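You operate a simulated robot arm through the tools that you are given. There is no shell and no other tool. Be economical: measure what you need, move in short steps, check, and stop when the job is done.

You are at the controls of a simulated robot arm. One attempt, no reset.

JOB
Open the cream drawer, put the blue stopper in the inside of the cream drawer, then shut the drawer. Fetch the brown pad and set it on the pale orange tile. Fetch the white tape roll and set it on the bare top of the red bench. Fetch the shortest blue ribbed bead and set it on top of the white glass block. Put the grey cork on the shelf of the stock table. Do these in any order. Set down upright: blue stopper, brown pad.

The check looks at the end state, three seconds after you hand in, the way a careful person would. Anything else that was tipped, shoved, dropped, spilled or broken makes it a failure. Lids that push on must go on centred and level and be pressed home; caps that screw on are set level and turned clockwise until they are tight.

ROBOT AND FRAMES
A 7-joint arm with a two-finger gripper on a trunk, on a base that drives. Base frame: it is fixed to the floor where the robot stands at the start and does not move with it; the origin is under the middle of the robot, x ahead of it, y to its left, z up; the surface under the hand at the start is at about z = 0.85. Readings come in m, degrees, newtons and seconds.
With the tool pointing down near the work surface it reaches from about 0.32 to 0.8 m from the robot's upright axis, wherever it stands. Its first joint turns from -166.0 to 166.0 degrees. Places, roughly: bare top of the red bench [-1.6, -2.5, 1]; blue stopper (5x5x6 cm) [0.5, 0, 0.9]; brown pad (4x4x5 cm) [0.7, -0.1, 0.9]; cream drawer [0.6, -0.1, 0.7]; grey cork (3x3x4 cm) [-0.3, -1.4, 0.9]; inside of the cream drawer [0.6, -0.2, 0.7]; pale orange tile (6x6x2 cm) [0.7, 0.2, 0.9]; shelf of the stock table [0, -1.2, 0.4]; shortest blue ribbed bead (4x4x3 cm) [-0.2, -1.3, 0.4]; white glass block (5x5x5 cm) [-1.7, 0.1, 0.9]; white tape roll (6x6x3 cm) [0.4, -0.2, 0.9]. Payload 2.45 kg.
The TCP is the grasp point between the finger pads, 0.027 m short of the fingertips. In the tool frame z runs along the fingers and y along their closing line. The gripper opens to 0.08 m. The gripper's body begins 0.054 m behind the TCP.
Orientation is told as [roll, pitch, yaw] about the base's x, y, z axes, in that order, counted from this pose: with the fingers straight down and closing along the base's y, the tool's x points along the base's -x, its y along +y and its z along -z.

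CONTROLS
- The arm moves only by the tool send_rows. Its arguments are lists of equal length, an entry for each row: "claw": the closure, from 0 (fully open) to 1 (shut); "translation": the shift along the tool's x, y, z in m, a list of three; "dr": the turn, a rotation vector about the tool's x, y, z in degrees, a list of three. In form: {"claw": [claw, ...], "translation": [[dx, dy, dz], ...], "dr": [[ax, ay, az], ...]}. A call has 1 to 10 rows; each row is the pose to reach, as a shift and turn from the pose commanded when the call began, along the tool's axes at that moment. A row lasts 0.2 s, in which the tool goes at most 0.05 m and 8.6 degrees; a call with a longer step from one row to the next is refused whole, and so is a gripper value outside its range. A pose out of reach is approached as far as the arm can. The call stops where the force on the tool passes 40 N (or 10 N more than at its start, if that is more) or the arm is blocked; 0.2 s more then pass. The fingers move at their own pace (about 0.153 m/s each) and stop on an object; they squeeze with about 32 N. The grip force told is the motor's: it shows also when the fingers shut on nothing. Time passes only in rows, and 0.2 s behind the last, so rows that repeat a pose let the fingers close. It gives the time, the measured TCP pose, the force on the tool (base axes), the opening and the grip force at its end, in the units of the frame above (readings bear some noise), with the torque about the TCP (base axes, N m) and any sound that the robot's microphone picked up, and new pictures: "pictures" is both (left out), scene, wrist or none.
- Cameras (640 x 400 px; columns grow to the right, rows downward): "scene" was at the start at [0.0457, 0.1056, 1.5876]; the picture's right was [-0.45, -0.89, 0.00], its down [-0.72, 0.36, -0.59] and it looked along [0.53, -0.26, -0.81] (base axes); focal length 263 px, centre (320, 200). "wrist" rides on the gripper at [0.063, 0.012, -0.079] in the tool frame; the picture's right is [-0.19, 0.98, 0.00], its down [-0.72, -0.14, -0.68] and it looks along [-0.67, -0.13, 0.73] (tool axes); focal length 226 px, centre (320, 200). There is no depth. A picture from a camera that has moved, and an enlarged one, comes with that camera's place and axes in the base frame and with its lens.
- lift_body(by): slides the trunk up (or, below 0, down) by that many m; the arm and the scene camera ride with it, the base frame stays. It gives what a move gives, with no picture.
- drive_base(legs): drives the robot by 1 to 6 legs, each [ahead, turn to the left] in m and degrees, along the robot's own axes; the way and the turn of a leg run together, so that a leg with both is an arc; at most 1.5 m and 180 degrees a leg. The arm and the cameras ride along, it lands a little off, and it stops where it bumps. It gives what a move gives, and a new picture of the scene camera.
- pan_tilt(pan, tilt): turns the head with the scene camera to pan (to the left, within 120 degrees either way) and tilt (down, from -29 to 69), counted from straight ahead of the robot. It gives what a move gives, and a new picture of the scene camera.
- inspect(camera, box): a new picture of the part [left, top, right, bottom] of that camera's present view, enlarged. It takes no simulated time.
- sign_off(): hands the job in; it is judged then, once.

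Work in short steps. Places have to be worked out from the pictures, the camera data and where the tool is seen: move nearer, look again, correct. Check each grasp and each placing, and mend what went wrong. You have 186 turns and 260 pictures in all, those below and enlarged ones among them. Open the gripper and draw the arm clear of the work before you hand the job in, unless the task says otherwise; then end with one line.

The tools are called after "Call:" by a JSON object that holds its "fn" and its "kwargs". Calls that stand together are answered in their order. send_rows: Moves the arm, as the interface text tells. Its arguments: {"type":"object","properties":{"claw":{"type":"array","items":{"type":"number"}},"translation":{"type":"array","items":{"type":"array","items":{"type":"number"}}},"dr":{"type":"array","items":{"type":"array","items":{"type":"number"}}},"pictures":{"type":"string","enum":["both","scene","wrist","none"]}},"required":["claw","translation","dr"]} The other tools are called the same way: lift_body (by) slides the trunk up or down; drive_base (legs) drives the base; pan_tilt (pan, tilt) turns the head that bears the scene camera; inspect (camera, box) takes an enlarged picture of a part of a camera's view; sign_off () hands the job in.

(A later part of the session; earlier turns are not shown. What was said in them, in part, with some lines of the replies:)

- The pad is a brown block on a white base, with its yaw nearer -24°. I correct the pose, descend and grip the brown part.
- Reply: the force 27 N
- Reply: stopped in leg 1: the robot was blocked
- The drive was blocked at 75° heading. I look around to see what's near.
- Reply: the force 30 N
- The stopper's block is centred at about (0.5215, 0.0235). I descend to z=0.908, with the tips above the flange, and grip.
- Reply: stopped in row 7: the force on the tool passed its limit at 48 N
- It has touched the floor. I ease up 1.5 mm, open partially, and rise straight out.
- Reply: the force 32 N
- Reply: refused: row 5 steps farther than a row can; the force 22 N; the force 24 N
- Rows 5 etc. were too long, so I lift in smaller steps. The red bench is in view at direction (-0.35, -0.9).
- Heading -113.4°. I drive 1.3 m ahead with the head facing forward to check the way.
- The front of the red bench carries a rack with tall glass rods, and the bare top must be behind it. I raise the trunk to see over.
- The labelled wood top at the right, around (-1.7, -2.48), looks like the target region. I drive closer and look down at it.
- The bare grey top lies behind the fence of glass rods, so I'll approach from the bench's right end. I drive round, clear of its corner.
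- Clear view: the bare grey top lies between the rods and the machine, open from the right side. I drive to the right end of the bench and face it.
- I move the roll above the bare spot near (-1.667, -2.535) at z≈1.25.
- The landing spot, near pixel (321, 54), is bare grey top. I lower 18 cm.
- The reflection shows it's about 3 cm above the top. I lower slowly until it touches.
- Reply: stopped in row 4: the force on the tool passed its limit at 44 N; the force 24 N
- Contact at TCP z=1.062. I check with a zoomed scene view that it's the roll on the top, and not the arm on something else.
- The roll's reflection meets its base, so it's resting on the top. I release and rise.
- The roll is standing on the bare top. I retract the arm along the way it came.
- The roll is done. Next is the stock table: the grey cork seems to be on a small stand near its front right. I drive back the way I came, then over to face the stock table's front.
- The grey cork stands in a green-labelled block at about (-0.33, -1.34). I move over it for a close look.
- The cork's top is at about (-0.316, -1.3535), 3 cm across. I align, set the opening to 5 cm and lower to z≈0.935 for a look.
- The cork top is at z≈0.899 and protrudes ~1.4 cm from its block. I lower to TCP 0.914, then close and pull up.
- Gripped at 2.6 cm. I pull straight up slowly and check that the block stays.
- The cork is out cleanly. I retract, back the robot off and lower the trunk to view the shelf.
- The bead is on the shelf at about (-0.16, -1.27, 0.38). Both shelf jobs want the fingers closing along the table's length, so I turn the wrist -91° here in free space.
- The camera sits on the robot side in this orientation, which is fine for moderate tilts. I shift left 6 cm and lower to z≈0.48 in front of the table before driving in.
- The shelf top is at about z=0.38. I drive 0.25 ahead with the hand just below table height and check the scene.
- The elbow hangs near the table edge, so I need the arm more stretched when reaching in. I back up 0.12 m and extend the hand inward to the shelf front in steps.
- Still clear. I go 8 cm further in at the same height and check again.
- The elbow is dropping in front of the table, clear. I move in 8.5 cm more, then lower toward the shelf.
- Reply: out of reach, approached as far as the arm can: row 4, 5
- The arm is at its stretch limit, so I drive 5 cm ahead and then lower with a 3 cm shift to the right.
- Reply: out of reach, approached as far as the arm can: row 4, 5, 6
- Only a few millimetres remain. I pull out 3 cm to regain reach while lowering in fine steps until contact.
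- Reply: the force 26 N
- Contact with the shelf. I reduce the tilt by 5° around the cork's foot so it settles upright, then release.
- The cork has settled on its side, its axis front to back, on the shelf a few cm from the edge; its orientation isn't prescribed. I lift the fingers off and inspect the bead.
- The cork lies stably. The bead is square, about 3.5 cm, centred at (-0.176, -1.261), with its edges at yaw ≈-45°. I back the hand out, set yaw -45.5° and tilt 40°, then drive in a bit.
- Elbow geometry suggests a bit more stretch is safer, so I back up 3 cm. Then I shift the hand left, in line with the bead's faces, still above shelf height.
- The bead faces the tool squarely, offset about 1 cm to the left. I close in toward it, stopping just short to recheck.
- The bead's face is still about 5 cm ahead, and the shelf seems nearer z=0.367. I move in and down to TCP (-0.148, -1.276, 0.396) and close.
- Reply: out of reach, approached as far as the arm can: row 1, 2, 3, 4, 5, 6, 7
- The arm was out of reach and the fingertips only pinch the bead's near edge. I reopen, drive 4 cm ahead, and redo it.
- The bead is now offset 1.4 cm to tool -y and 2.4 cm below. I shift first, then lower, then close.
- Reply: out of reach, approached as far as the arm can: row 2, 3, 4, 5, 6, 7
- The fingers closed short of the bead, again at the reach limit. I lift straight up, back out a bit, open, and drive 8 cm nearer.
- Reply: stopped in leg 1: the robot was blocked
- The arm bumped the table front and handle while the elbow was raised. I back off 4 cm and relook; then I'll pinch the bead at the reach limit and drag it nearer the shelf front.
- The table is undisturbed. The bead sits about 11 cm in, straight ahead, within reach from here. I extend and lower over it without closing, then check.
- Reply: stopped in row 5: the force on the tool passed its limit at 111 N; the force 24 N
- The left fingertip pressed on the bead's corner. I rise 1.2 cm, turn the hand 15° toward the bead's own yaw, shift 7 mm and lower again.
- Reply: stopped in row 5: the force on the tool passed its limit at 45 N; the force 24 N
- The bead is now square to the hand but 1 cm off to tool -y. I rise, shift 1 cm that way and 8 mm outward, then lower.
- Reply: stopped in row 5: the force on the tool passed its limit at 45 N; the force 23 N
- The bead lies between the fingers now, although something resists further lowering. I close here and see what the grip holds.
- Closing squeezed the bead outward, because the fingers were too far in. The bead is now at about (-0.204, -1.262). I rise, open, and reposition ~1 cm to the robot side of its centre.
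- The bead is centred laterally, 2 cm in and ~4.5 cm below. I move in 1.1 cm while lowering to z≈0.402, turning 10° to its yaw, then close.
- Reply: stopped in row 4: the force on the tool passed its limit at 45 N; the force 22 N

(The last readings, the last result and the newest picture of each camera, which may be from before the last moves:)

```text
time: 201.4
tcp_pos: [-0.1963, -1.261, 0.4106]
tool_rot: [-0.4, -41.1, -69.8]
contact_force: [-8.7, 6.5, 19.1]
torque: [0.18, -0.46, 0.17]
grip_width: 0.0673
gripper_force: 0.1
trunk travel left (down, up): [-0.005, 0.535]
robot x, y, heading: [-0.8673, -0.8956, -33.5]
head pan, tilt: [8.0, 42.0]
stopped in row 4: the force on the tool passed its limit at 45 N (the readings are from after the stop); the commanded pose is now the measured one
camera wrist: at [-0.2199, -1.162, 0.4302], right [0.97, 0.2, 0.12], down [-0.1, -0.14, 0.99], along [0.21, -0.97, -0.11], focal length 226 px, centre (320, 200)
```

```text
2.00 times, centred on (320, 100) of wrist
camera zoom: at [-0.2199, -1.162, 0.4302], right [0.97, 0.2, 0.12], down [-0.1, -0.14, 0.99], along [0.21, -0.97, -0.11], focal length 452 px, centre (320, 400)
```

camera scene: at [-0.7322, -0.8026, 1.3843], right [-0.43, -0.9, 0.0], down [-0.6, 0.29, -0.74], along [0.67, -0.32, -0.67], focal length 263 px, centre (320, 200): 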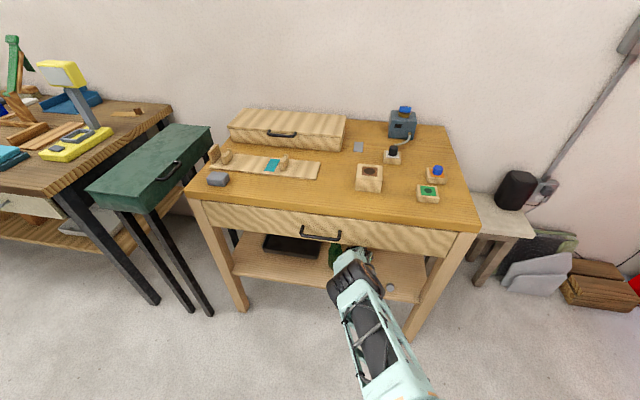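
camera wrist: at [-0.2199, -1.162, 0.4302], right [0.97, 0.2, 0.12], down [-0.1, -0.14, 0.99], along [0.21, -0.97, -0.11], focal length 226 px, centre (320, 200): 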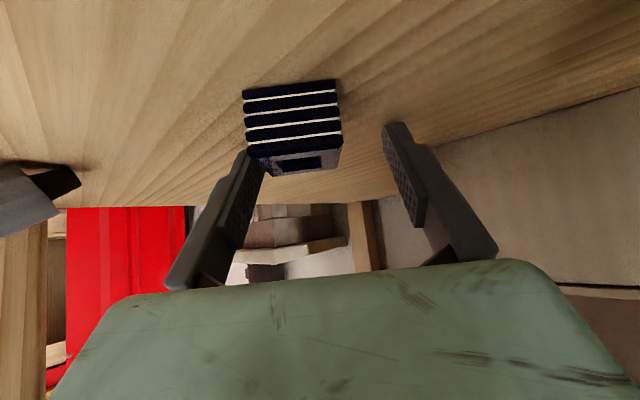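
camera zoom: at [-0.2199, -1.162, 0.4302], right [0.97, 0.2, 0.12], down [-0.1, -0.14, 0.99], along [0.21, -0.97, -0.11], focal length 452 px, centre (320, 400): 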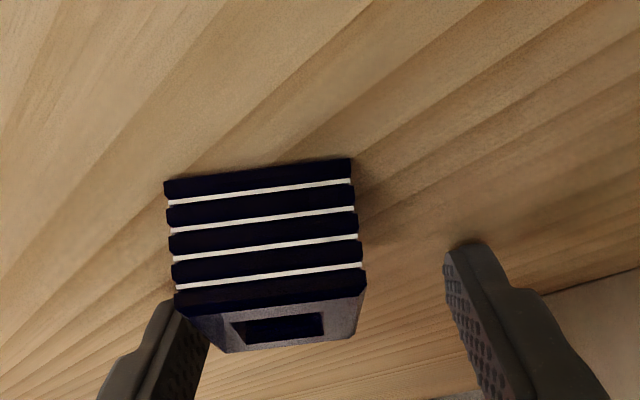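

Every contact is at z≈0.411, so the fingertips reach the shelf there (shelf ≈0.385) and the bead is ~3.1 cm wide. The hand is simply 2 cm too far in: I shift out 2 cm, raise 4 mm, and close.

Call:
{"fn": "send_rows", "kwargs": {"claw": [0, 0, 0.3, 0.6, 1, 1, 1], "translation": [[-0.0026, -0.003, -0.003], [0.0127, -0.006, -0.0159], [0.0127, -0.006, -0.0159], [0.0127, -0.006, -0.0159], [0.0127, -0.006, -0.0159], [0.0127, -0.006, -0.0159], [0.0127, -0.006, -0.0159]], "dr": [[0, 0, 0], [0, 0, 0], [0, 0, 0], [0, 0, 0], [0, 0, 0], [0, 0, 0], [0, 0, 0]], "pictures": "wrist"}}

Call:
{"fn": "inspect", "kwargs": {"camera": "wrist", "box": [200, 40, 440, 240]}}

```text
time: 203.0
tcp_pos: [-0.2084, -1.2458, 0.4133]
tool_rot: [-0.4, -41.0, -69.7]
contact_force: [-0.3, 0.9, 0.8]
torque: [0.02, 0.0, 0.0]
grip_width: 0.031
gripper_force: 32.5
trunk travel left (down, up): [-0.005, 0.535]
robot x, y, heading: [-0.86, -0.8942, -33.4]
head pan, tilt: [8.0, 42.0]
camera wrist: at [-0.2319, -1.1462, 0.4317], right [0.97, 0.2, 0.12], down [-0.09, -0.14, 0.99], along [0.21, -0.97, -0.11], focal length 226 px, centre (320, 200)
```

wrist: 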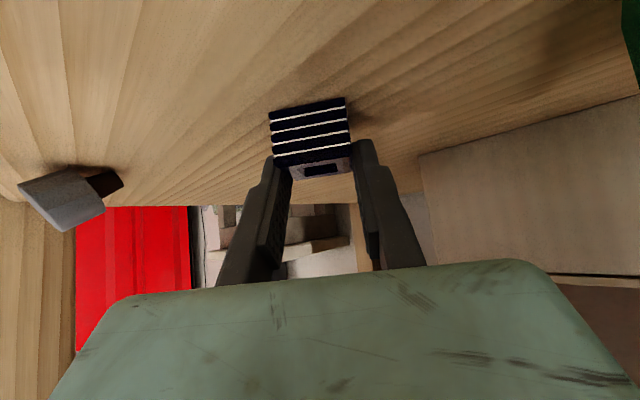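

```text
2.00 times, centred on (320, 140) of wrist
camera zoom: at [-0.2319, -1.1462, 0.4317], right [0.97, 0.2, 0.12], down [-0.09, -0.14, 0.99], along [0.21, -0.97, -0.11], focal length 452 px, centre (320, 320)
```

zoom: 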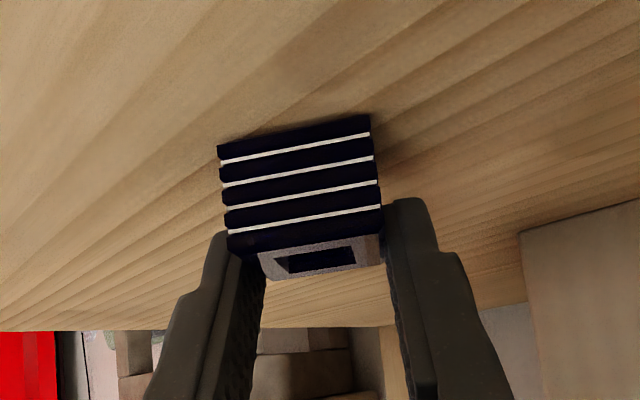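

The bead is properly gripped at 3.1 cm. I lift it 3 cm and withdraw by driving the base straight back.

Call:
{"fn": "send_rows", "kwargs": {"claw": [1, 1, 1], "translation": [[-0.0066, 0, -0.0076], [-0.0131, 0, -0.0151], [-0.0197, 0, -0.0227]], "dr": [[0, 0, 0], [0, 0, 0], [0, 0, 0]], "pictures": "wrist"}}

Call:
{"fn": "drive_base", "kwargs": {"legs": [[-0.45, 0]]}}

Call:
{"fn": "inspect", "kwargs": {"camera": "wrist", "box": [120, 0, 520, 280]}}

```text
time: 203.8
tcp_pos: [-0.209, -1.2448, 0.4427]
tool_rot: [-0.4, -40.9, -69.7]
contact_force: [0.3, -0.3, -0.5]
torque: [0.01, -0.02, 0.01]
grip_width: 0.031
gripper_force: 32.3
trunk travel left (down, up): [-0.005, 0.535]
robot x, y, heading: [-0.8658, -0.8913, -33.2]
head pan, tilt: [8.0, 42.0]
camera wrist: at [-0.2325, -1.1461, 0.4616], right [0.97, 0.2, 0.12], down [-0.09, -0.14, 0.99], along [0.21, -0.97, -0.11], focal length 226 px, centre (320, 200)
```

wrist: 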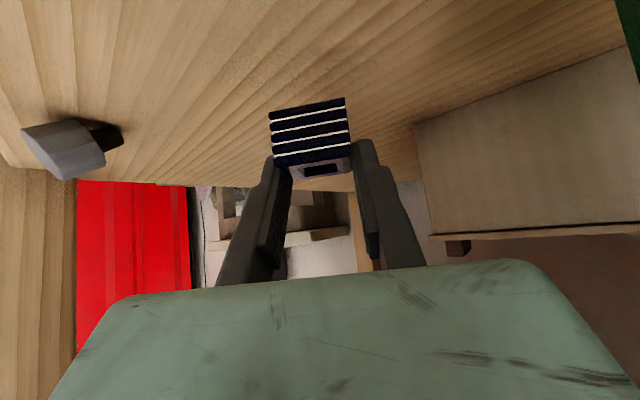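

```text
time: 206.6
tcp_pos: [-0.5926, -0.9987, 0.4425]
tool_rot: [-0.4, -40.9, -70.2]
contact_force: [-0.5, -0.5, 0.3]
torque: [0.03, -0.01, 0.02]
grip_width: 0.0309
gripper_force: 32.1
trunk travel left (down, up): [-0.005, 0.535]
robot x, y, heading: [-1.2467, -0.6427, -33.6]
head pan, tilt: [8.0, 42.0]
camera scene: at [-1.1095, -0.5533, 1.384], right [-0.43, -0.9, 0.0], down [-0.6, 0.29, -0.74], along [0.67, -0.32, -0.67], focal length 263 px, centre (320, 200)
```

scene: 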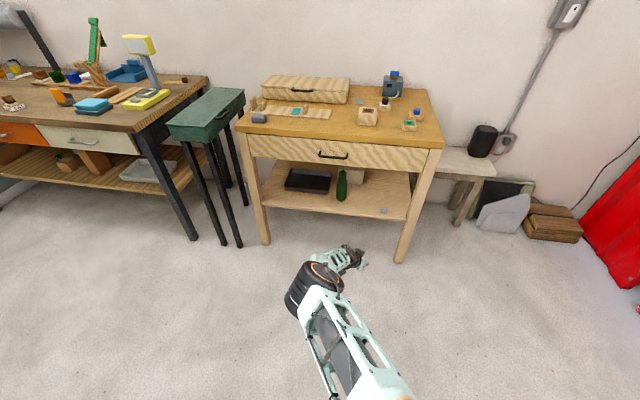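

```text
1.43 times, centred on (320, 140) of wrist
camera zoom: at [-0.6149, -0.8992, 0.4614], right [0.97, 0.19, 0.12], down [-0.1, -0.14, 0.99], along [0.2, -0.97, -0.11], focal length 323 px, centre (320, 286)
```

zoom: 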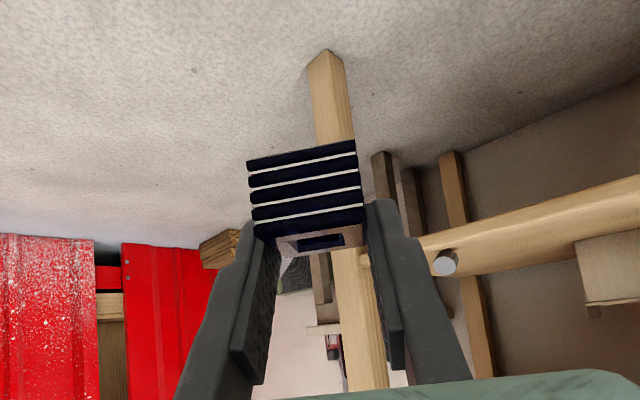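

The bead is held, and the cork lies on the shelf. Next: the glass block near (-1.7, 0.1) on the grey table. I raise the trunk and tuck the arm before turning.

Call:
{"fn": "lift_body", "kwargs": {"by": 0.5}}

Call:
{"fn": "send_rows", "kwargs": {"claw": [1, 1, 1, 1, 1, 1, 1, 1, 1], "translation": [[-0.0018, -0.0199, -0.0427], [-0.0036, -0.0398, -0.0854], [-0.0054, -0.0597, -0.1281], [-0.0072, -0.0796, -0.1708], [-0.009, -0.0995, -0.2135], [-0.0108, -0.1194, -0.2562], [-0.0126, -0.1393, -0.2989], [-0.0144, -0.1592, -0.3416], [-0.016, -0.179, -0.384]], "dr": [[0, 0, 0], [0, 0, 0], [0, 0, 0], [0, 0, 0], [0, 0, 0], [0, 0, 0], [0, 0, 0], [0, 0, 0], [0, 0, 0]], "pictures": "none"}}

Call:
{"fn": "drive_base", "kwargs": {"legs": [[0, 107], [0.36, 0], [0, 72]]}}

Call:
{"fn": "pan_tilt", "kwargs": {"pan": 0, "tilt": 50}}

```text
refused: 0.5 is not a number from -0.4 to 0.4
```

```text
time: 208.6
tcp_pos: [-0.8398, -0.833, 0.7467]
tool_rot: [-0.5, -40.9, -70.2]
contact_force: [0.5, -0.4, -0.2]
torque: [0.0, -0.02, 0.01]
grip_width: 0.0311
gripper_force: 32.1
trunk travel left (down, up): [-0.005, 0.535]
robot x, y, heading: [-1.2477, -0.644, -34.1]
head pan, tilt: [8.0, 42.0]
```

```text
time: 218.7
tcp_pos: [-1.5486, -0.0986, 0.7449]
tool_rot: [-0.5, -40.9, 109.3]
contact_force: [0.3, 0.9, -0.3]
torque: [-0.01, 0.02, 0.01]
grip_width: 0.0309
gripper_force: 32.6
trunk travel left (down, up): [-0.005, 0.535]
robot x, y, heading: [-1.1428, -0.2898, 145.6]
head pan, tilt: [8.0, 42.0]
camera scene: at [-1.2808, -0.385, 1.384], right [0.44, 0.9, 0.0], down [0.6, -0.3, -0.74], along [-0.67, 0.33, -0.67], focal length 263 px, centre (320, 200)
```

scene: 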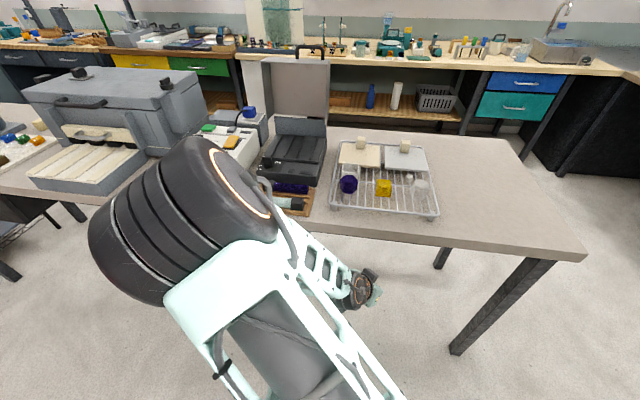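

```text
time: 219.4
tcp_pos: [-1.5478, -0.0986, 0.7462]
tool_rot: [-0.4, -40.9, 109.3]
contact_force: [0.4, -0.4, -0.8]
torque: [0.01, 0.03, -0.02]
grip_width: 0.031
gripper_force: 31.8
trunk travel left (down, up): [-0.005, 0.535]
robot x, y, heading: [-1.1432, -0.2919, 146.1]
head pan, tilt: [0.0, 50.0]
camera scene: at [-1.2694, -0.3788, 1.3728], right [0.56, 0.83, 0.0], down [0.63, -0.43, -0.64], along [-0.53, 0.36, -0.77], focal length 263 px, centre (320, 200)
```

scene: 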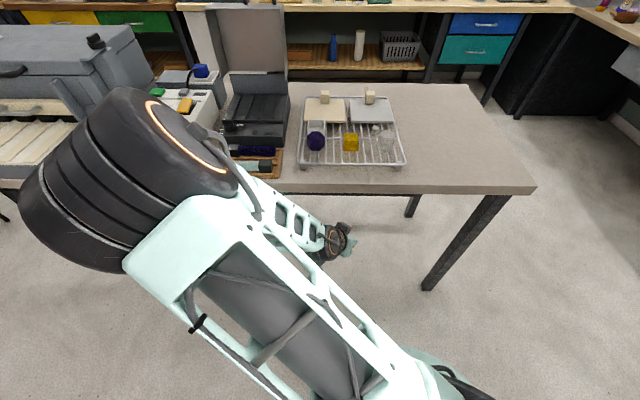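

The trunk lift had been refused (limit 0.4), so the hand is still low, next to the table edge. I back up 0.15 m before raising, and look at the tray.

Call:
{"fn": "drive_base", "kwargs": {"legs": [[-0.15, 0]]}}

Call:
{"fn": "lift_body", "kwargs": {"by": 0.4}}

Call:
{"fn": "pan_tilt", "kwargs": {"pan": 0, "tilt": 50}}

Call:
{"fn": "inspect", "kwargs": {"camera": "scene", "box": [260, 60, 460, 200]}}

```text
time: 220.8
tcp_pos: [-1.4219, -0.1836, 0.7465]
tool_rot: [-0.3, -40.9, 109.2]
contact_force: [0.4, 0.0, -0.1]
torque: [0.03, 0.03, 0.02]
grip_width: 0.0309
gripper_force: 31.7
trunk travel left (down, up): [-0.005, 0.535]
robot x, y, heading: [-1.0168, -0.3789, 145.7]
head pan, tilt: [0.0, 50.0]
camera scene: at [-1.1437, -0.4643, 1.3728], right [0.56, 0.83, 0.0], down [0.63, -0.43, -0.64], along [-0.53, 0.36, -0.77], focal length 263 px, centre (320, 200)
```

scene: 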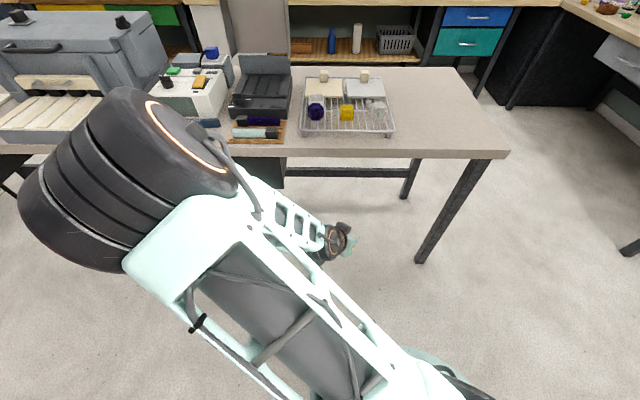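

```text
time: 224.6
tcp_pos: [-1.4204, -0.1839, 1.1454]
tool_rot: [-0.4, -40.9, 109.2]
contact_force: [0.4, 0.5, -1.3]
torque: [-0.02, -0.04, -0.02]
grip_width: 0.031
gripper_force: 31.8
trunk travel left (down, up): [-0.405, 0.135]
robot x, y, heading: [-1.0159, -0.38, 145.6]
head pan, tilt: [0.0, 50.0]
```

```text
time: 225.2
tcp_pos: [-1.4223, -0.1836, 1.1467]
tool_rot: [-0.4, -40.9, 109.2]
contact_force: [-0.1, 0.6, 0.3]
torque: [-0.02, 0.03, -0.02]
grip_width: 0.0307
gripper_force: 32.3
trunk travel left (down, up): [-0.405, 0.135]
robot x, y, heading: [-1.0163, -0.3767, 145.7]
head pan, tilt: [0.0, 50.0]
camera scene: at [-1.1437, -0.4644, 1.7728], right [0.56, 0.83, 0.0], down [0.63, -0.43, -0.64], along [-0.53, 0.36, -0.77], focal length 263 px, centre (320, 200)
```

scene: 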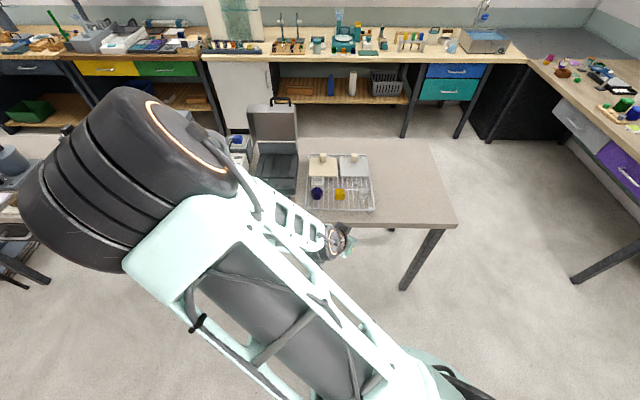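

```text
2.86 times, centred on (360, 130) of scene
camera zoom: at [-1.1437, -0.4644, 1.7728], right [0.56, 0.83, 0.0], down [0.63, -0.43, -0.64], along [-0.53, 0.36, -0.77], focal length 751 px, centre (206, 400)
```

zoom: 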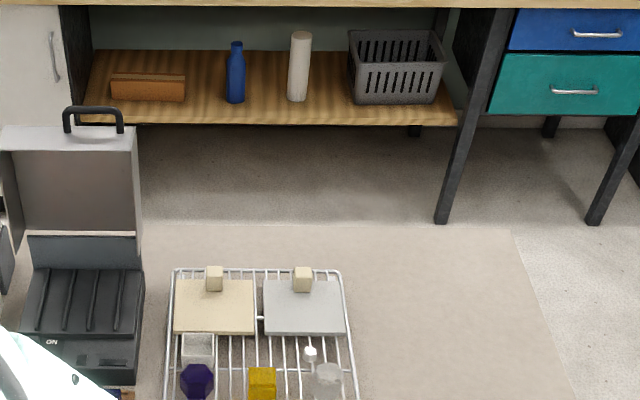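

Call:
{"fn": "inspect", "kwargs": {"camera": "scene", "box": [295, 145, 385, 220]}}

```text
5.33 times, centred on (340, 182) of scene
camera zoom: at [-1.1437, -0.4644, 1.7728], right [0.56, 0.83, 0.0], down [0.63, -0.43, -0.64], along [-0.53, 0.36, -0.77], focal length 1403 px, centre (213, 293)
```

zoom: 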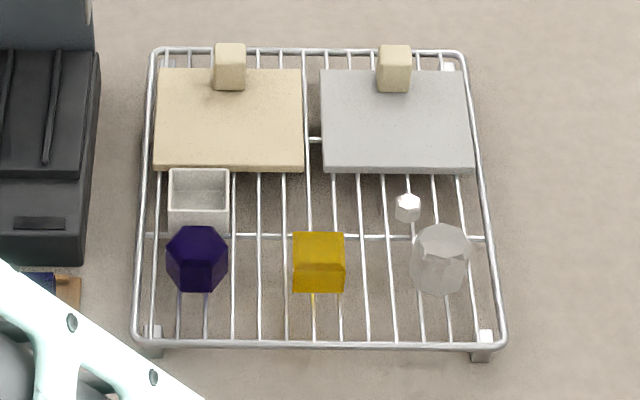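

The white glass block is the translucent piece at the rack's front right, about (-1.65, 0.10). I move the bead above it at z≈1.10 to look.

Call:
{"fn": "send_rows", "kwargs": {"claw": [1, 1, 1, 1, 1, 1, 1, 1], "translation": [[-0.0257, 0.015, 0.0297], [-0.0514, 0.03, 0.0595], [-0.0771, 0.046, 0.0892], [-0.1028, 0.061, 0.119], [-0.1285, 0.076, 0.1487], [-0.1543, 0.0915, 0.1785], [-0.18, 0.107, 0.208], [-0.2057, 0.122, 0.238]], "dr": [[0, 0, 0], [0, 0, 0], [0, 0, 0], [0, 0, 0], [0, 0, 0], [0, 0, 0], [0, 0, 0], [0, 0, 0]]}}

Call:
{"fn": "inspect", "kwargs": {"camera": "wrist", "box": [160, 0, 480, 240]}}

```text
time: 227.0
tcp_pos: [-1.6381, 0.0706, 1.0982]
tool_rot: [-0.5, -40.7, 109.2]
contact_force: [-0.2, 0.8, -0.6]
torque: [0.0, -0.03, 0.01]
grip_width: 0.0307
gripper_force: 32.1
trunk travel left (down, up): [-0.405, 0.135]
robot x, y, heading: [-1.0174, -0.3788, 145.7]
head pan, tilt: [0.0, 50.0]
camera scene: at [-1.1445, -0.463, 1.7727], right [0.56, 0.83, 0.0], down [0.63, -0.43, -0.64], along [-0.53, 0.36, -0.77], focal length 263 px, centre (320, 200)
camera wrist: at [-1.6181, -0.0277, 1.1169], right [-0.98, -0.18, 0.12], down [0.1, 0.14, 0.99], along [-0.19, 0.97, -0.12], focal length 226 px, centre (320, 200)
```

scene: 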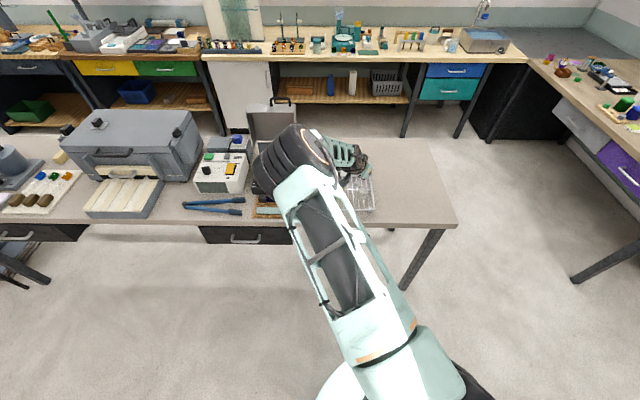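
wrist: 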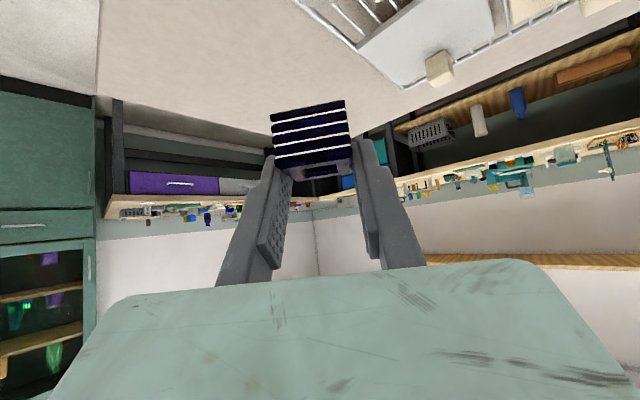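

```text
1.67 times, centred on (320, 120) of wrist
camera zoom: at [-1.6181, -0.0277, 1.1169], right [-0.98, -0.18, 0.12], down [0.1, 0.14, 0.99], along [-0.19, 0.97, -0.12], focal length 377 px, centre (320, 333)
```

zoom: 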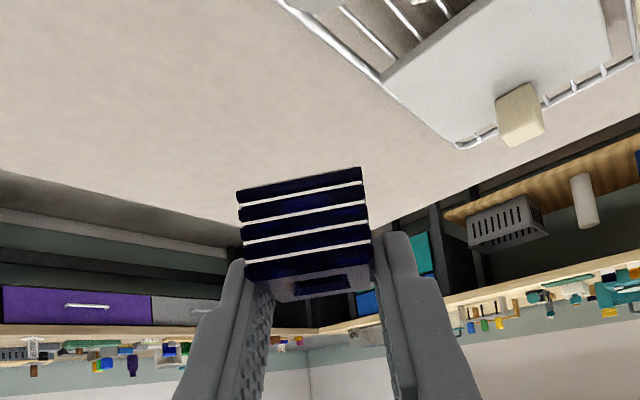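

The wrist camera looks nearly level, so the block below is out of view. I pull back ~10 cm and lower to z≈1.03 to see the block ahead of the bead.

Call:
{"fn": "send_rows", "kwargs": {"claw": [1, 1, 1], "translation": [[0.04, 0, -0.005], [0.08, 0.001, -0.01], [0.119, 0.0015, -0.0134]], "dr": [[0, 0, 0], [0, 0, 0], [0, 0, 0]], "pictures": "wrist"}}

Call:
{"fn": "inspect", "kwargs": {"camera": "wrist", "box": [200, 0, 440, 180]}}

```text
time: 227.8
tcp_pos: [-1.6063, -0.0246, 1.0313]
tool_rot: [-0.4, -40.9, 109.2]
contact_force: [-0.7, 0.1, -0.1]
torque: [-0.05, 0.01, 0.01]
grip_width: 0.0309
gripper_force: 31.9
trunk travel left (down, up): [-0.405, 0.135]
robot x, y, heading: [-1.0177, -0.379, 145.7]
head pan, tilt: [0.0, 50.0]
camera wrist: at [-1.5869, -0.1227, 1.0496], right [-0.98, -0.18, 0.12], down [0.1, 0.13, 0.99], along [-0.19, 0.97, -0.11], focal length 226 px, centre (320, 200)
```

wrist: 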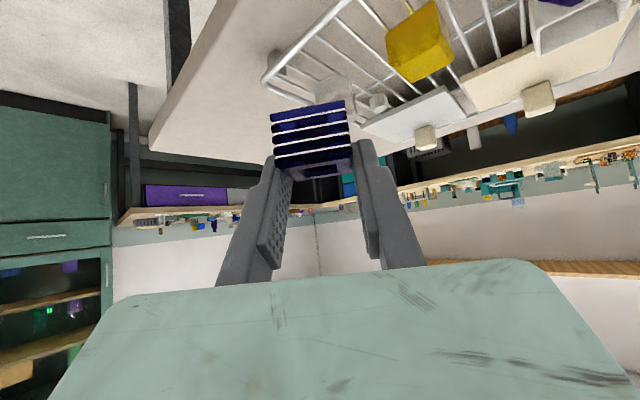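

```text
2.22 times, centred on (320, 90) of wrist
camera zoom: at [-1.5869, -0.1227, 1.0496], right [-0.98, -0.18, 0.12], down [0.1, 0.13, 0.99], along [-0.19, 0.97, -0.11], focal length 502 px, centre (320, 444)
```

zoom: 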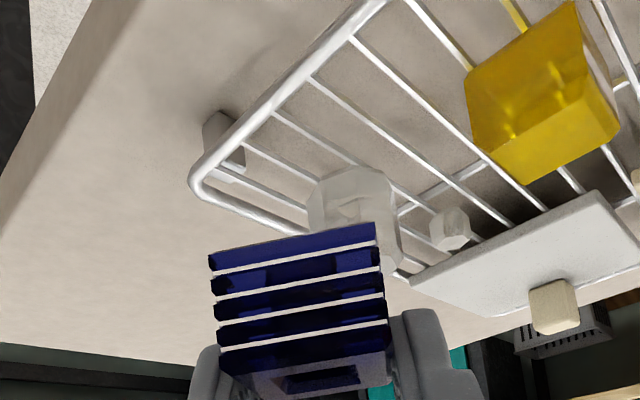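

The block is partly hidden behind the bead. I rise 3.5 cm to see it fully.

Call:
{"fn": "send_rows", "kwargs": {"claw": [1, 1], "translation": [[-0.0115, 0, -0.0132], [-0.023, 0, -0.0264]], "dr": [[0, 0, 0], [0, 0, 0]], "pictures": "none"}}

Call:
{"fn": "inspect", "kwargs": {"camera": "wrist", "box": [240, 0, 400, 120]}}

```text
time: 228.4
tcp_pos: [-1.6071, -0.0239, 1.0671]
tool_rot: [-0.7, -40.9, 109.2]
contact_force: [0.6, -0.1, -0.5]
torque: [-0.01, -0.01, -0.01]
grip_width: 0.0312
gripper_force: 32.5
trunk travel left (down, up): [-0.405, 0.135]
robot x, y, heading: [-1.016, -0.3803, 145.6]
head pan, tilt: [0.0, 50.0]
```

```text
3.33 times, centred on (320, 60) of wrist
camera zoom: at [-1.5873, -0.1219, 1.086], right [-0.98, -0.18, 0.12], down [0.1, 0.14, 0.99], along [-0.19, 0.97, -0.11], focal length 754 px, centre (320, 667)
```

zoom: 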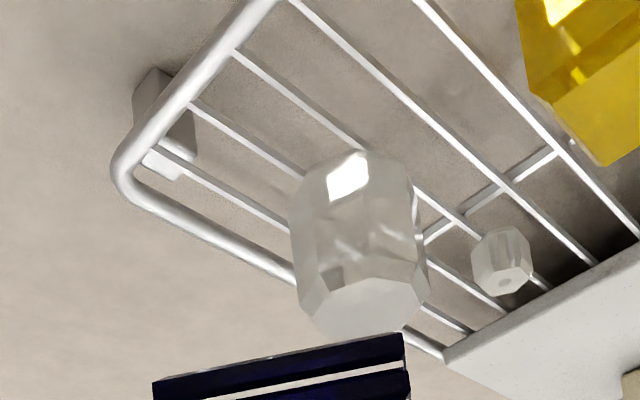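

The block's top is at about (-1.66, 0.105, 0.94). I move in 13 cm and 1 cm left, then descend to just above it.

Call:
{"fn": "send_rows", "kwargs": {"claw": [1, 1, 1, 1, 1], "translation": [[-0.0327, 0.003, 0.0284], [-0.0653, 0.006, 0.0569], [-0.098, 0.0095, 0.0853], [-0.0718, 0.0095, 0.1155], [-0.0489, 0.0095, 0.142]], "dr": [[0, 0, 0], [0, 0, 0], [0, 0, 0], [0, 0, 0], [0, 0, 0]]}}

Call:
{"fn": "inspect", "kwargs": {"camera": "wrist", "box": [220, 0, 440, 200]}}

Call:
{"fn": "inspect", "kwargs": {"camera": "scene", "box": [260, 110, 420, 230]}}

```text
time: 229.6
tcp_pos: [-1.6587, 0.0965, 0.9927]
tool_rot: [-0.4, -40.9, 109.1]
contact_force: [0.6, -0.5, -0.9]
torque: [-0.02, -0.01, -0.01]
grip_width: 0.0311
gripper_force: 31.9
trunk travel left (down, up): [-0.405, 0.135]
robot x, y, heading: [-1.0156, -0.3755, 145.7]
head pan, tilt: [0.0, 50.0]
camera scene: at [-1.1442, -0.4637, 1.7727], right [0.56, 0.83, 0.0], down [0.63, -0.43, -0.64], along [-0.53, 0.36, -0.77], focal length 263 px, centre (320, 200)
camera wrist: at [-1.6403, -0.0018, 1.0111], right [-0.98, -0.18, 0.12], down [0.1, 0.14, 0.99], along [-0.19, 0.97, -0.11], focal length 226 px, centre (320, 200)
```

scene: 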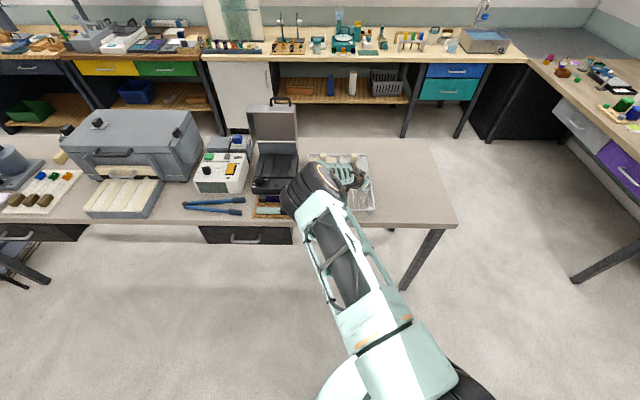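
wrist: 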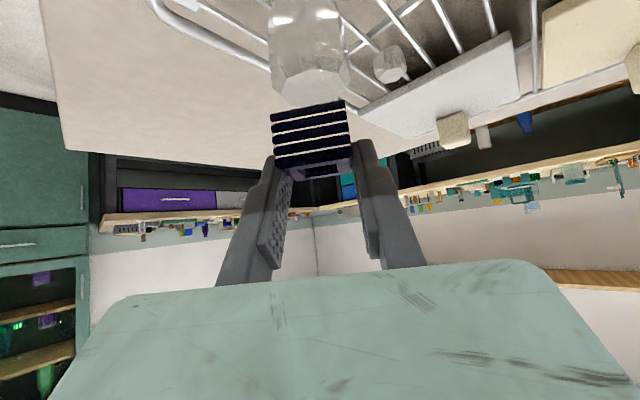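

```text
2.00 times, centred on (330, 100) of wrist
camera zoom: at [-1.6403, -0.0018, 1.0111], right [-0.98, -0.18, 0.12], down [0.1, 0.14, 0.99], along [-0.19, 0.97, -0.11], focal length 452 px, centre (300, 400)
```

zoom: 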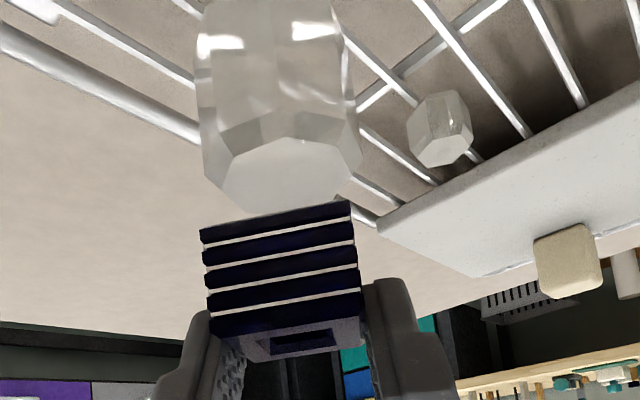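

```text
3.33 times, centred on (340, 170) of scene
camera zoom: at [-1.1442, -0.4637, 1.7727], right [0.56, 0.83, 0.0], down [0.63, -0.43, -0.64], along [-0.53, 0.36, -0.77], focal length 877 px, centre (253, 300)
```

zoom: 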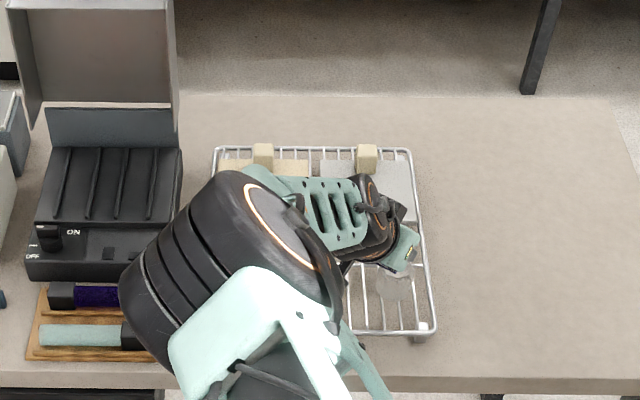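

The bead is centred over the block, about 2.5 cm above it. I lower slowly until it touches.

Call:
{"fn": "send_rows", "kwargs": {"claw": [1, 1, 1, 1, 1, 1, 1, 1, 1, 1], "translation": [[0.0052, 0, 0.006], [0.0092, 0, 0.0106], [0.0118, 0, 0.0136], [0.0131, 0, 0.0151], [0.0144, 0, 0.0166], [0.0157, 0, 0.0181], [0.0171, 0, 0.0196], [0.0184, 0, 0.0211], [0.0197, 0, 0.0227], [0.021, 0, 0.0242]], "dr": [[0, 0, 0], [0, 0, 0], [0, 0, 0], [0, 0, 0], [0, 0, 0], [0, 0, 0], [0, 0, 0], [0, 0, 0], [0, 0, 0], [0, 0, 0]], "pictures": "wrist"}}

Call:
{"fn": "inspect", "kwargs": {"camera": "wrist", "box": [220, 0, 440, 200]}}

```text
time: 231.8
tcp_pos: [-1.6583, 0.0967, 0.9625]
tool_rot: [-0.3, -41.2, 109.2]
contact_force: [1.0, -2.5, 14.4]
torque: [0.06, 0.11, -0.01]
grip_width: 0.031
gripper_force: 32.2
trunk travel left (down, up): [-0.405, 0.135]
robot x, y, heading: [-1.0158, -0.3773, 145.8]
head pan, tilt: [0.0, 50.0]
camera wrist: at [-1.6382, -0.0011, 0.9813], right [-0.98, -0.18, 0.12], down [0.1, 0.13, 0.99], along [-0.2, 0.97, -0.11], focal length 226 px, centre (320, 200)
```

wrist: 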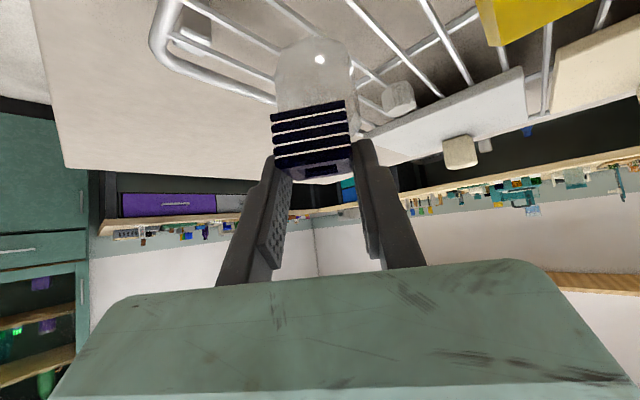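

```text
2.00 times, centred on (330, 100) of wrist
camera zoom: at [-1.6382, -0.0011, 0.9813], right [-0.98, -0.18, 0.12], down [0.1, 0.13, 0.99], along [-0.2, 0.97, -0.11], focal length 452 px, centre (300, 400)
```

zoom: 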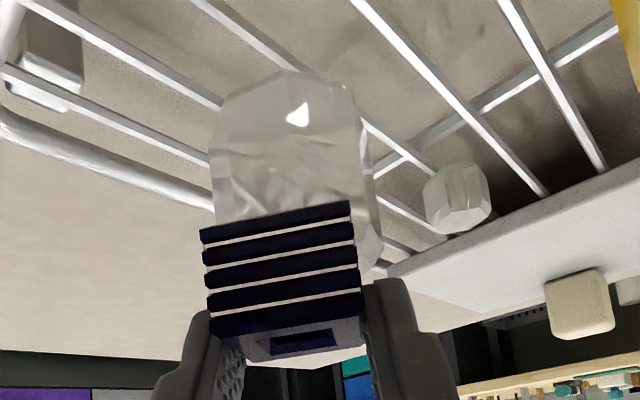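

Contact at 14 N. I zoom in to check how the bead sits on the block before releasing.

Call:
{"fn": "inspect", "kwargs": {"camera": "wrist", "box": [260, 20, 360, 100]}}

Call:
{"fn": "inspect", "kwargs": {"camera": "scene", "box": [320, 145, 390, 220]}}

Call:
{"fn": "inspect", "kwargs": {"camera": "wrist", "box": [260, 80, 380, 190]}}

```text
5.00 times, centred on (310, 60) of wrist
camera zoom: at [-1.6382, -0.0011, 0.9813], right [-0.98, -0.18, 0.12], down [0.1, 0.13, 0.99], along [-0.2, 0.97, -0.11], focal length 1130 px, centre (370, 900)
```

zoom: 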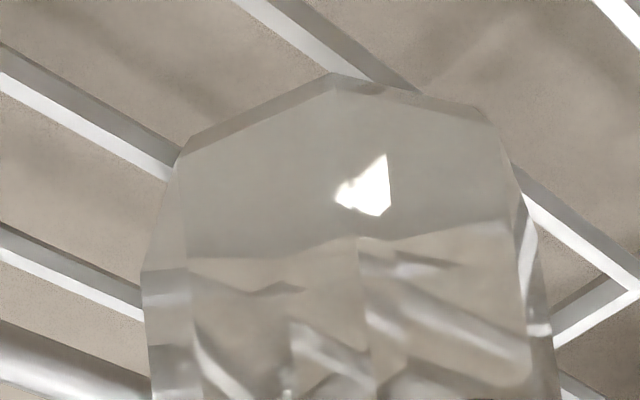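

```text
5.33 times, centred on (355, 182) of scene
camera zoom: at [-1.1423, -0.4655, 1.773], right [0.56, 0.83, 0.0], down [0.63, -0.43, -0.64], along [-0.53, 0.36, -0.77], focal length 1403 px, centre (133, 293)
```

zoom: 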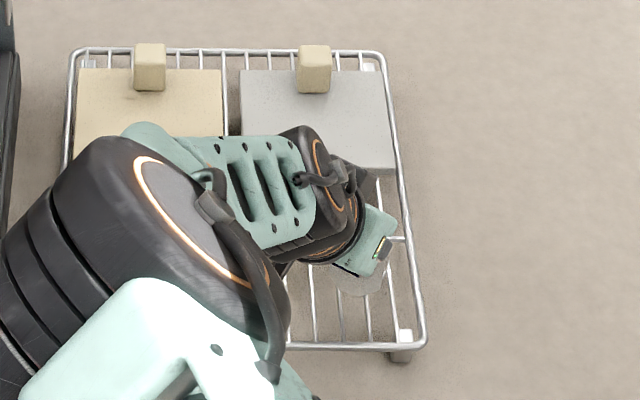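

```text
3.64 times, centred on (320, 135) of wrist
camera zoom: at [-1.6382, -0.0011, 0.9813], right [-0.98, -0.18, 0.12], down [0.1, 0.13, 0.99], along [-0.2, 0.97, -0.11], focal length 822 px, centre (320, 436)
```

zoom: 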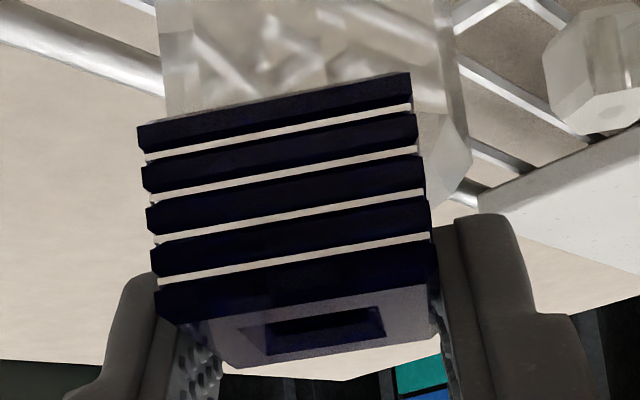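

The bead looks ~1 cm toward the camera from the block's centre. I lift 5 mm, shift in 8 mm, and set down again.

Call:
{"fn": "send_rows", "kwargs": {"claw": [1, 1, 1, 1, 1, 1], "translation": [[-0.004, 0, -0.0045], [-0.01, 0, 0.0008], [-0.0084, 0, 0.0026], [-0.0071, 0, 0.0041], [-0.0064, 0, 0.0049], [-0.0058, 0, 0.0056]], "dr": [[0, 0, 0], [0, 0, 0], [0, 0, 0], [0, 0, 0], [0, 0, 0], [0, 0, 0]], "pictures": "wrist"}}

Call:
{"fn": "inspect", "kwargs": {"camera": "wrist", "box": [240, 20, 400, 190]}}

```text
time: 233.2
tcp_pos: [-1.66, 0.1047, 0.9637]
tool_rot: [-0.1, -41.2, 109.1]
contact_force: [0.4, -0.3, 21.0]
torque: [0.02, 0.09, -0.01]
grip_width: 0.0309
gripper_force: 32.0
trunk travel left (down, up): [-0.405, 0.135]
robot x, y, heading: [-1.0159, -0.3799, 145.9]
head pan, tilt: [0.0, 50.0]
camera wrist: at [-1.6403, 0.0074, 0.9811], right [-0.98, -0.18, 0.12], down [0.1, 0.13, 0.99], along [-0.2, 0.97, -0.11], focal length 226 px, centre (320, 200)
```

wrist: 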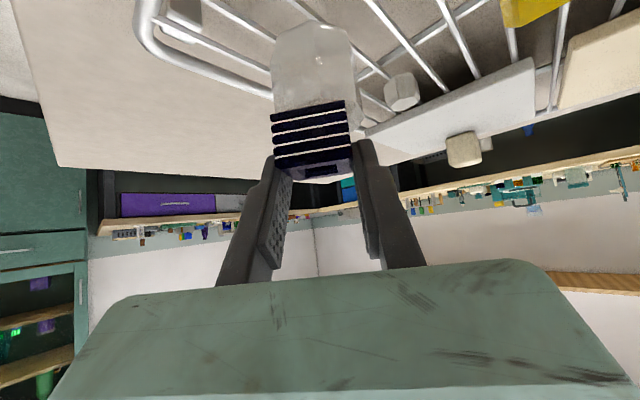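

```text
2.35 times, centred on (320, 105) of wrist
camera zoom: at [-1.6403, 0.0074, 0.9811], right [-0.98, -0.18, 0.12], down [0.1, 0.13, 0.99], along [-0.2, 0.97, -0.11], focal length 532 px, centre (320, 424)
```

zoom: 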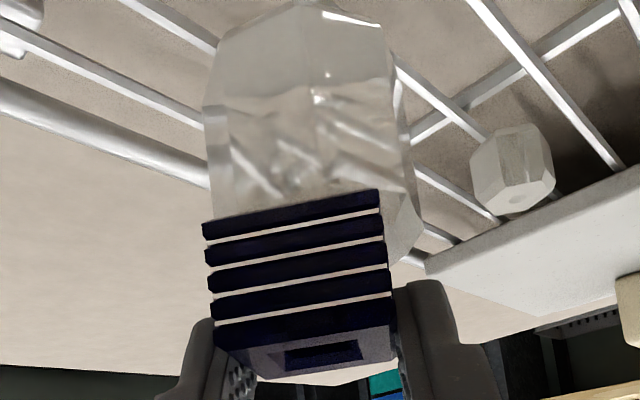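

Now the bead is centred on the block. I ease off, open slightly and withdraw along the tool axis.

Call:
{"fn": "send_rows", "kwargs": {"claw": [1, 0.8, 0.55, 0.45, 0.45, 0.45, 0.45], "translation": [[-0.0005, 0, -0.0006], [-0.0005, 0, -0.0006], [-0.0005, 0, -0.0006], [-0.0005, 0, -0.0006], [-0.0005, 0, -0.02], [-0.0005, 0, -0.05], [-0.0005, 0, -0.09]], "dr": [[0, 0, 0], [0, 0, 0], [0, 0, 0], [0, 0, 0], [0, 0, 0], [0, 0, 0], [0, 0, 0]], "pictures": "wrist"}}

Call:
{"fn": "inspect", "kwargs": {"camera": "wrist", "box": [220, 0, 420, 150]}}

```text
time: 234.8
tcp_pos: [-1.6402, 0.049, 1.0281]
tool_rot: [-0.6, -41.0, 109.3]
contact_force: [-0.1, 0.5, -0.1]
torque: [0.0, 0.01, -0.03]
grip_width: 0.0442
gripper_force: 0.0
trunk travel left (down, up): [-0.405, 0.135]
robot x, y, heading: [-1.0163, -0.3807, 145.7]
head pan, tilt: [0.0, 50.0]
camera wrist: at [-1.6197, -0.0484, 1.0467], right [-0.98, -0.18, 0.12], down [0.1, 0.14, 0.99], along [-0.19, 0.97, -0.11], focal length 226 px, centre (320, 200)
```

wrist: 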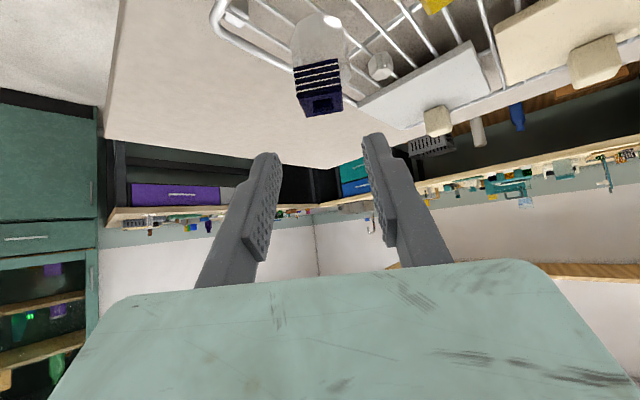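

```text
2.67 times, centred on (320, 75) of wrist
camera zoom: at [-1.6197, -0.0484, 1.0467], right [-0.98, -0.18, 0.12], down [0.1, 0.14, 0.99], along [-0.19, 0.97, -0.11], focal length 603 px, centre (320, 533)
```

zoom: 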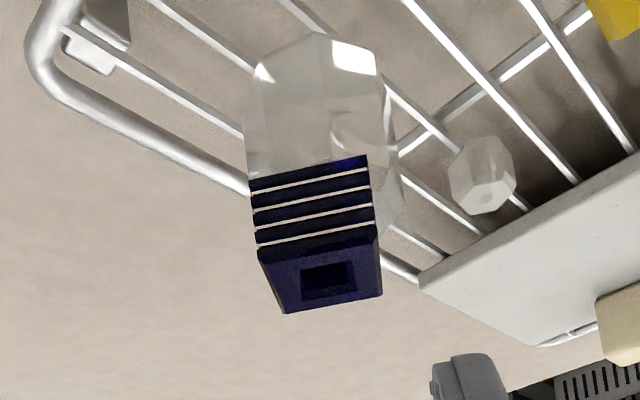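

The bead stands level on the block. I withdraw the arm further and check from the scene camera.

Call:
{"fn": "send_rows", "kwargs": {"claw": [0.4, 0.4, 0.4, 0.4, 0.4, 0.4], "translation": [[0, 0, -0.045], [0, 0, -0.09], [0.01, -0.03, -0.125], [0.02, -0.06, -0.16], [0.03, -0.09, -0.19], [0.04, -0.12, -0.22]], "dr": [[0, 0, 0], [0, 0, 0], [0, 0, 0], [0, 0, 0], [0, 0, 0], [0, 0, 0]], "pictures": "scene"}}

Call:
{"fn": "inspect", "kwargs": {"camera": "scene", "box": [295, 145, 385, 220]}}

```text
time: 236.2
tcp_pos: [-1.4718, -0.0789, 1.1715]
tool_rot: [-0.3, -40.9, 109.2]
contact_force: [0.3, -0.4, 0.2]
torque: [0.01, 0.0, 0.04]
grip_width: 0.0483
gripper_force: 0.0
trunk travel left (down, up): [-0.405, 0.135]
robot x, y, heading: [-1.0158, -0.3792, 145.8]
head pan, tilt: [0.0, 50.0]
camera scene: at [-1.1421, -0.4647, 1.7729], right [0.56, 0.83, 0.0], down [0.63, -0.43, -0.64], along [-0.53, 0.36, -0.77], focal length 263 px, centre (320, 200)
```

scene: 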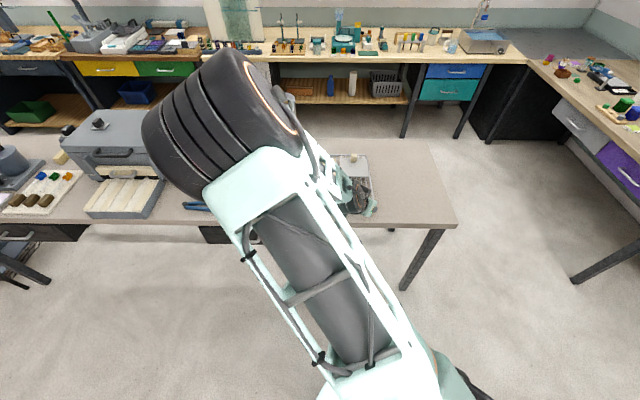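

```text
5.33 times, centred on (340, 182) of scene
camera zoom: at [-1.1421, -0.4647, 1.7729], right [0.56, 0.83, 0.0], down [0.63, -0.43, -0.64], along [-0.53, 0.36, -0.77], focal length 1403 px, centre (213, 293)
```

zoom: 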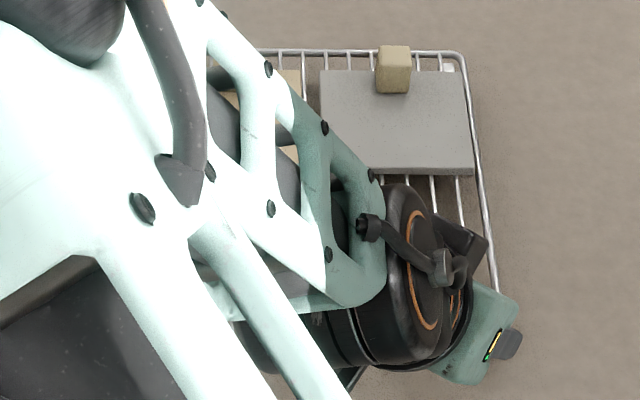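

The arm still hides the rack. I drive back 0.3 m for a clear look.

Call:
{"fn": "drive_base", "kwargs": {"legs": [[-0.3, 0]]}}

Call:
{"fn": "inspect", "kwargs": {"camera": "scene", "box": [280, 80, 400, 180]}}

```text
time: 238.2
tcp_pos: [-1.2305, -0.2452, 1.1707]
tool_rot: [-0.4, -40.9, 109.5]
contact_force: [1.2, -0.4, 0.5]
torque: [0.0, 0.01, 0.0]
grip_width: 0.048
gripper_force: 0.0
trunk travel left (down, up): [-0.405, 0.135]
robot x, y, heading: [-0.7725, -0.5452, 146.1]
head pan, tilt: [0.0, 50.0]
camera scene: at [-0.8982, -0.6313, 1.7729], right [0.56, 0.83, 0.0], down [0.63, -0.43, -0.64], along [-0.53, 0.36, -0.77], focal length 263 px, centre (320, 200)
```

scene: 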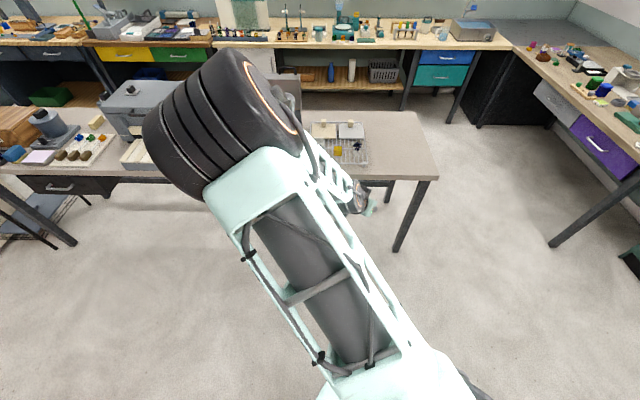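

```text
4.00 times, centred on (340, 130) of scene
camera zoom: at [-0.8982, -0.6313, 1.7729], right [0.56, 0.83, 0.0], down [0.63, -0.43, -0.64], along [-0.53, 0.36, -0.77], focal length 1052 px, centre (240, 480)
```

zoom: 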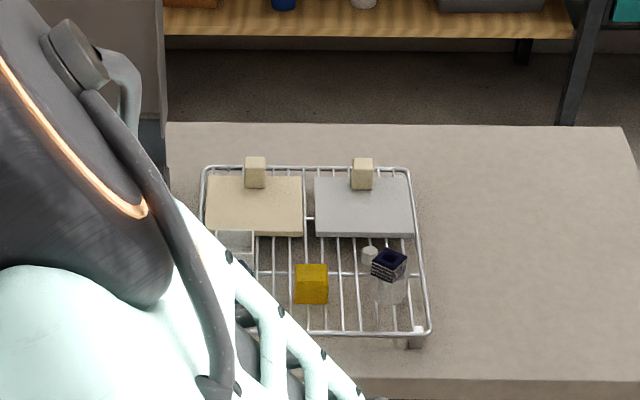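

The bead rests on the glass block and its neighbours are undisturbed. I open the gripper fully in free space and take one last look at the cork and the stock table.

Call:
{"fn": "send_rows", "kwargs": {"claw": [0, 0], "translation": [[0, 0, 0], [0, 0, 0]], "dr": [[0, 0, 0], [0, 0, 0]], "pictures": "none"}}

Call:
{"fn": "drive_base", "kwargs": {"legs": [[0.1, 0], [0, -100]]}}

Call:
{"fn": "pan_tilt", "kwargs": {"pan": -85, "tilt": 40}}

```text
time: 238.8
tcp_pos: [-1.2319, -0.2439, 1.1714]
tool_rot: [-0.4, -40.9, 109.5]
contact_force: [0.5, 0.4, -0.8]
torque: [-0.01, 0.0, 0.04]
grip_width: 0.0801
gripper_force: 0.1
trunk travel left (down, up): [-0.405, 0.135]
robot x, y, heading: [-0.7732, -0.5464, 146.0]
head pan, tilt: [0.0, 50.0]
```

```text
time: 244.4
tcp_pos: [-0.4729, -0.099, 1.1715]
tool_rot: [-0.4, -40.8, 8.3]
contact_force: [0.6, 0.3, 0.2]
torque: [-0.04, 0.0, -0.01]
grip_width: 0.0801
gripper_force: 0.0
trunk travel left (down, up): [-0.405, 0.135]
robot x, y, heading: [-0.8596, -0.4875, 44.9]
head pan, tilt: [0.0, 50.0]
camera scene: at [-0.9136, -0.3505, 1.7728], right [0.7, -0.71, 0.0], down [-0.54, -0.54, -0.64], along [0.46, 0.45, -0.77], focal length 263 px, centre (320, 200)
```

scene: 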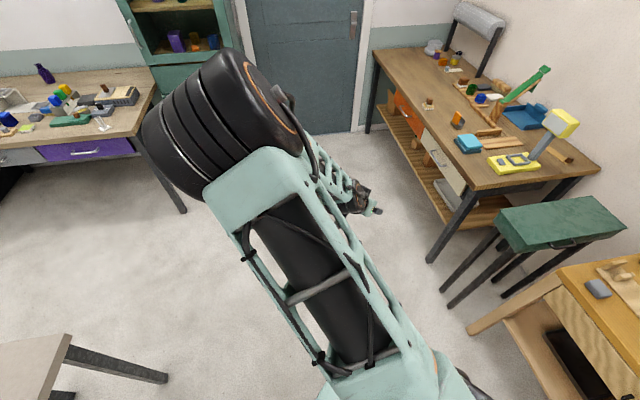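

```text
time: 245.9
tcp_pos: [-0.4724, -0.0978, 1.1717]
tool_rot: [-0.4, -40.9, 8.3]
contact_force: [0.0, 0.5, 0.8]
torque: [-0.05, -0.01, 0.0]
grip_width: 0.0801
gripper_force: 0.0
trunk travel left (down, up): [-0.405, 0.135]
robot x, y, heading: [-0.8557, -0.4894, 44.6]
head pan, tilt: [-85.0, 40.0]
camera scene: at [-0.9035, -0.4596, 1.787], right [-0.65, -0.76, 0.0], down [-0.49, 0.41, -0.77], along [0.58, -0.49, -0.64], focal length 263 px, centre (320, 200)
```

scene: 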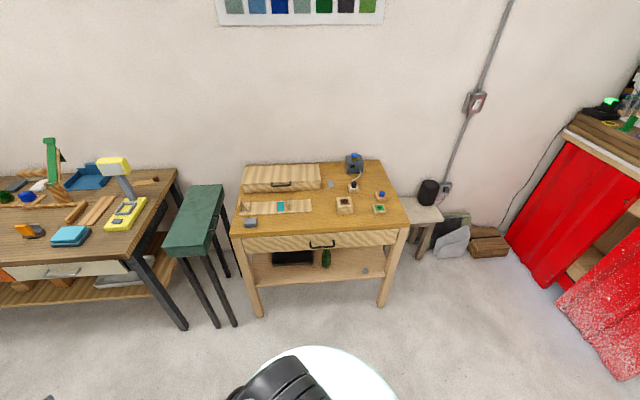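

The cork lies on the shelf, the cream drawer is shut, the pad is on the tile, and the arm is clear with the gripper open. I hand the job in.

Call:
{"fn": "sign_off", "kwargs": {}}

```text
The job is handed in.
```

All five tasks are done and handed in. The blue stopper is in the shut cream drawer, and I last saw it upright just before closing. The brown pad is on the pale orange tile, the tape roll is on the bare top of the red bench, and the bead is on the white glass block. The cork is on the stock table's shelf but tipped onto its side when released. The arm bumped the stock table's front once while I was fetching the bead; nothing there looked moved afterwards.
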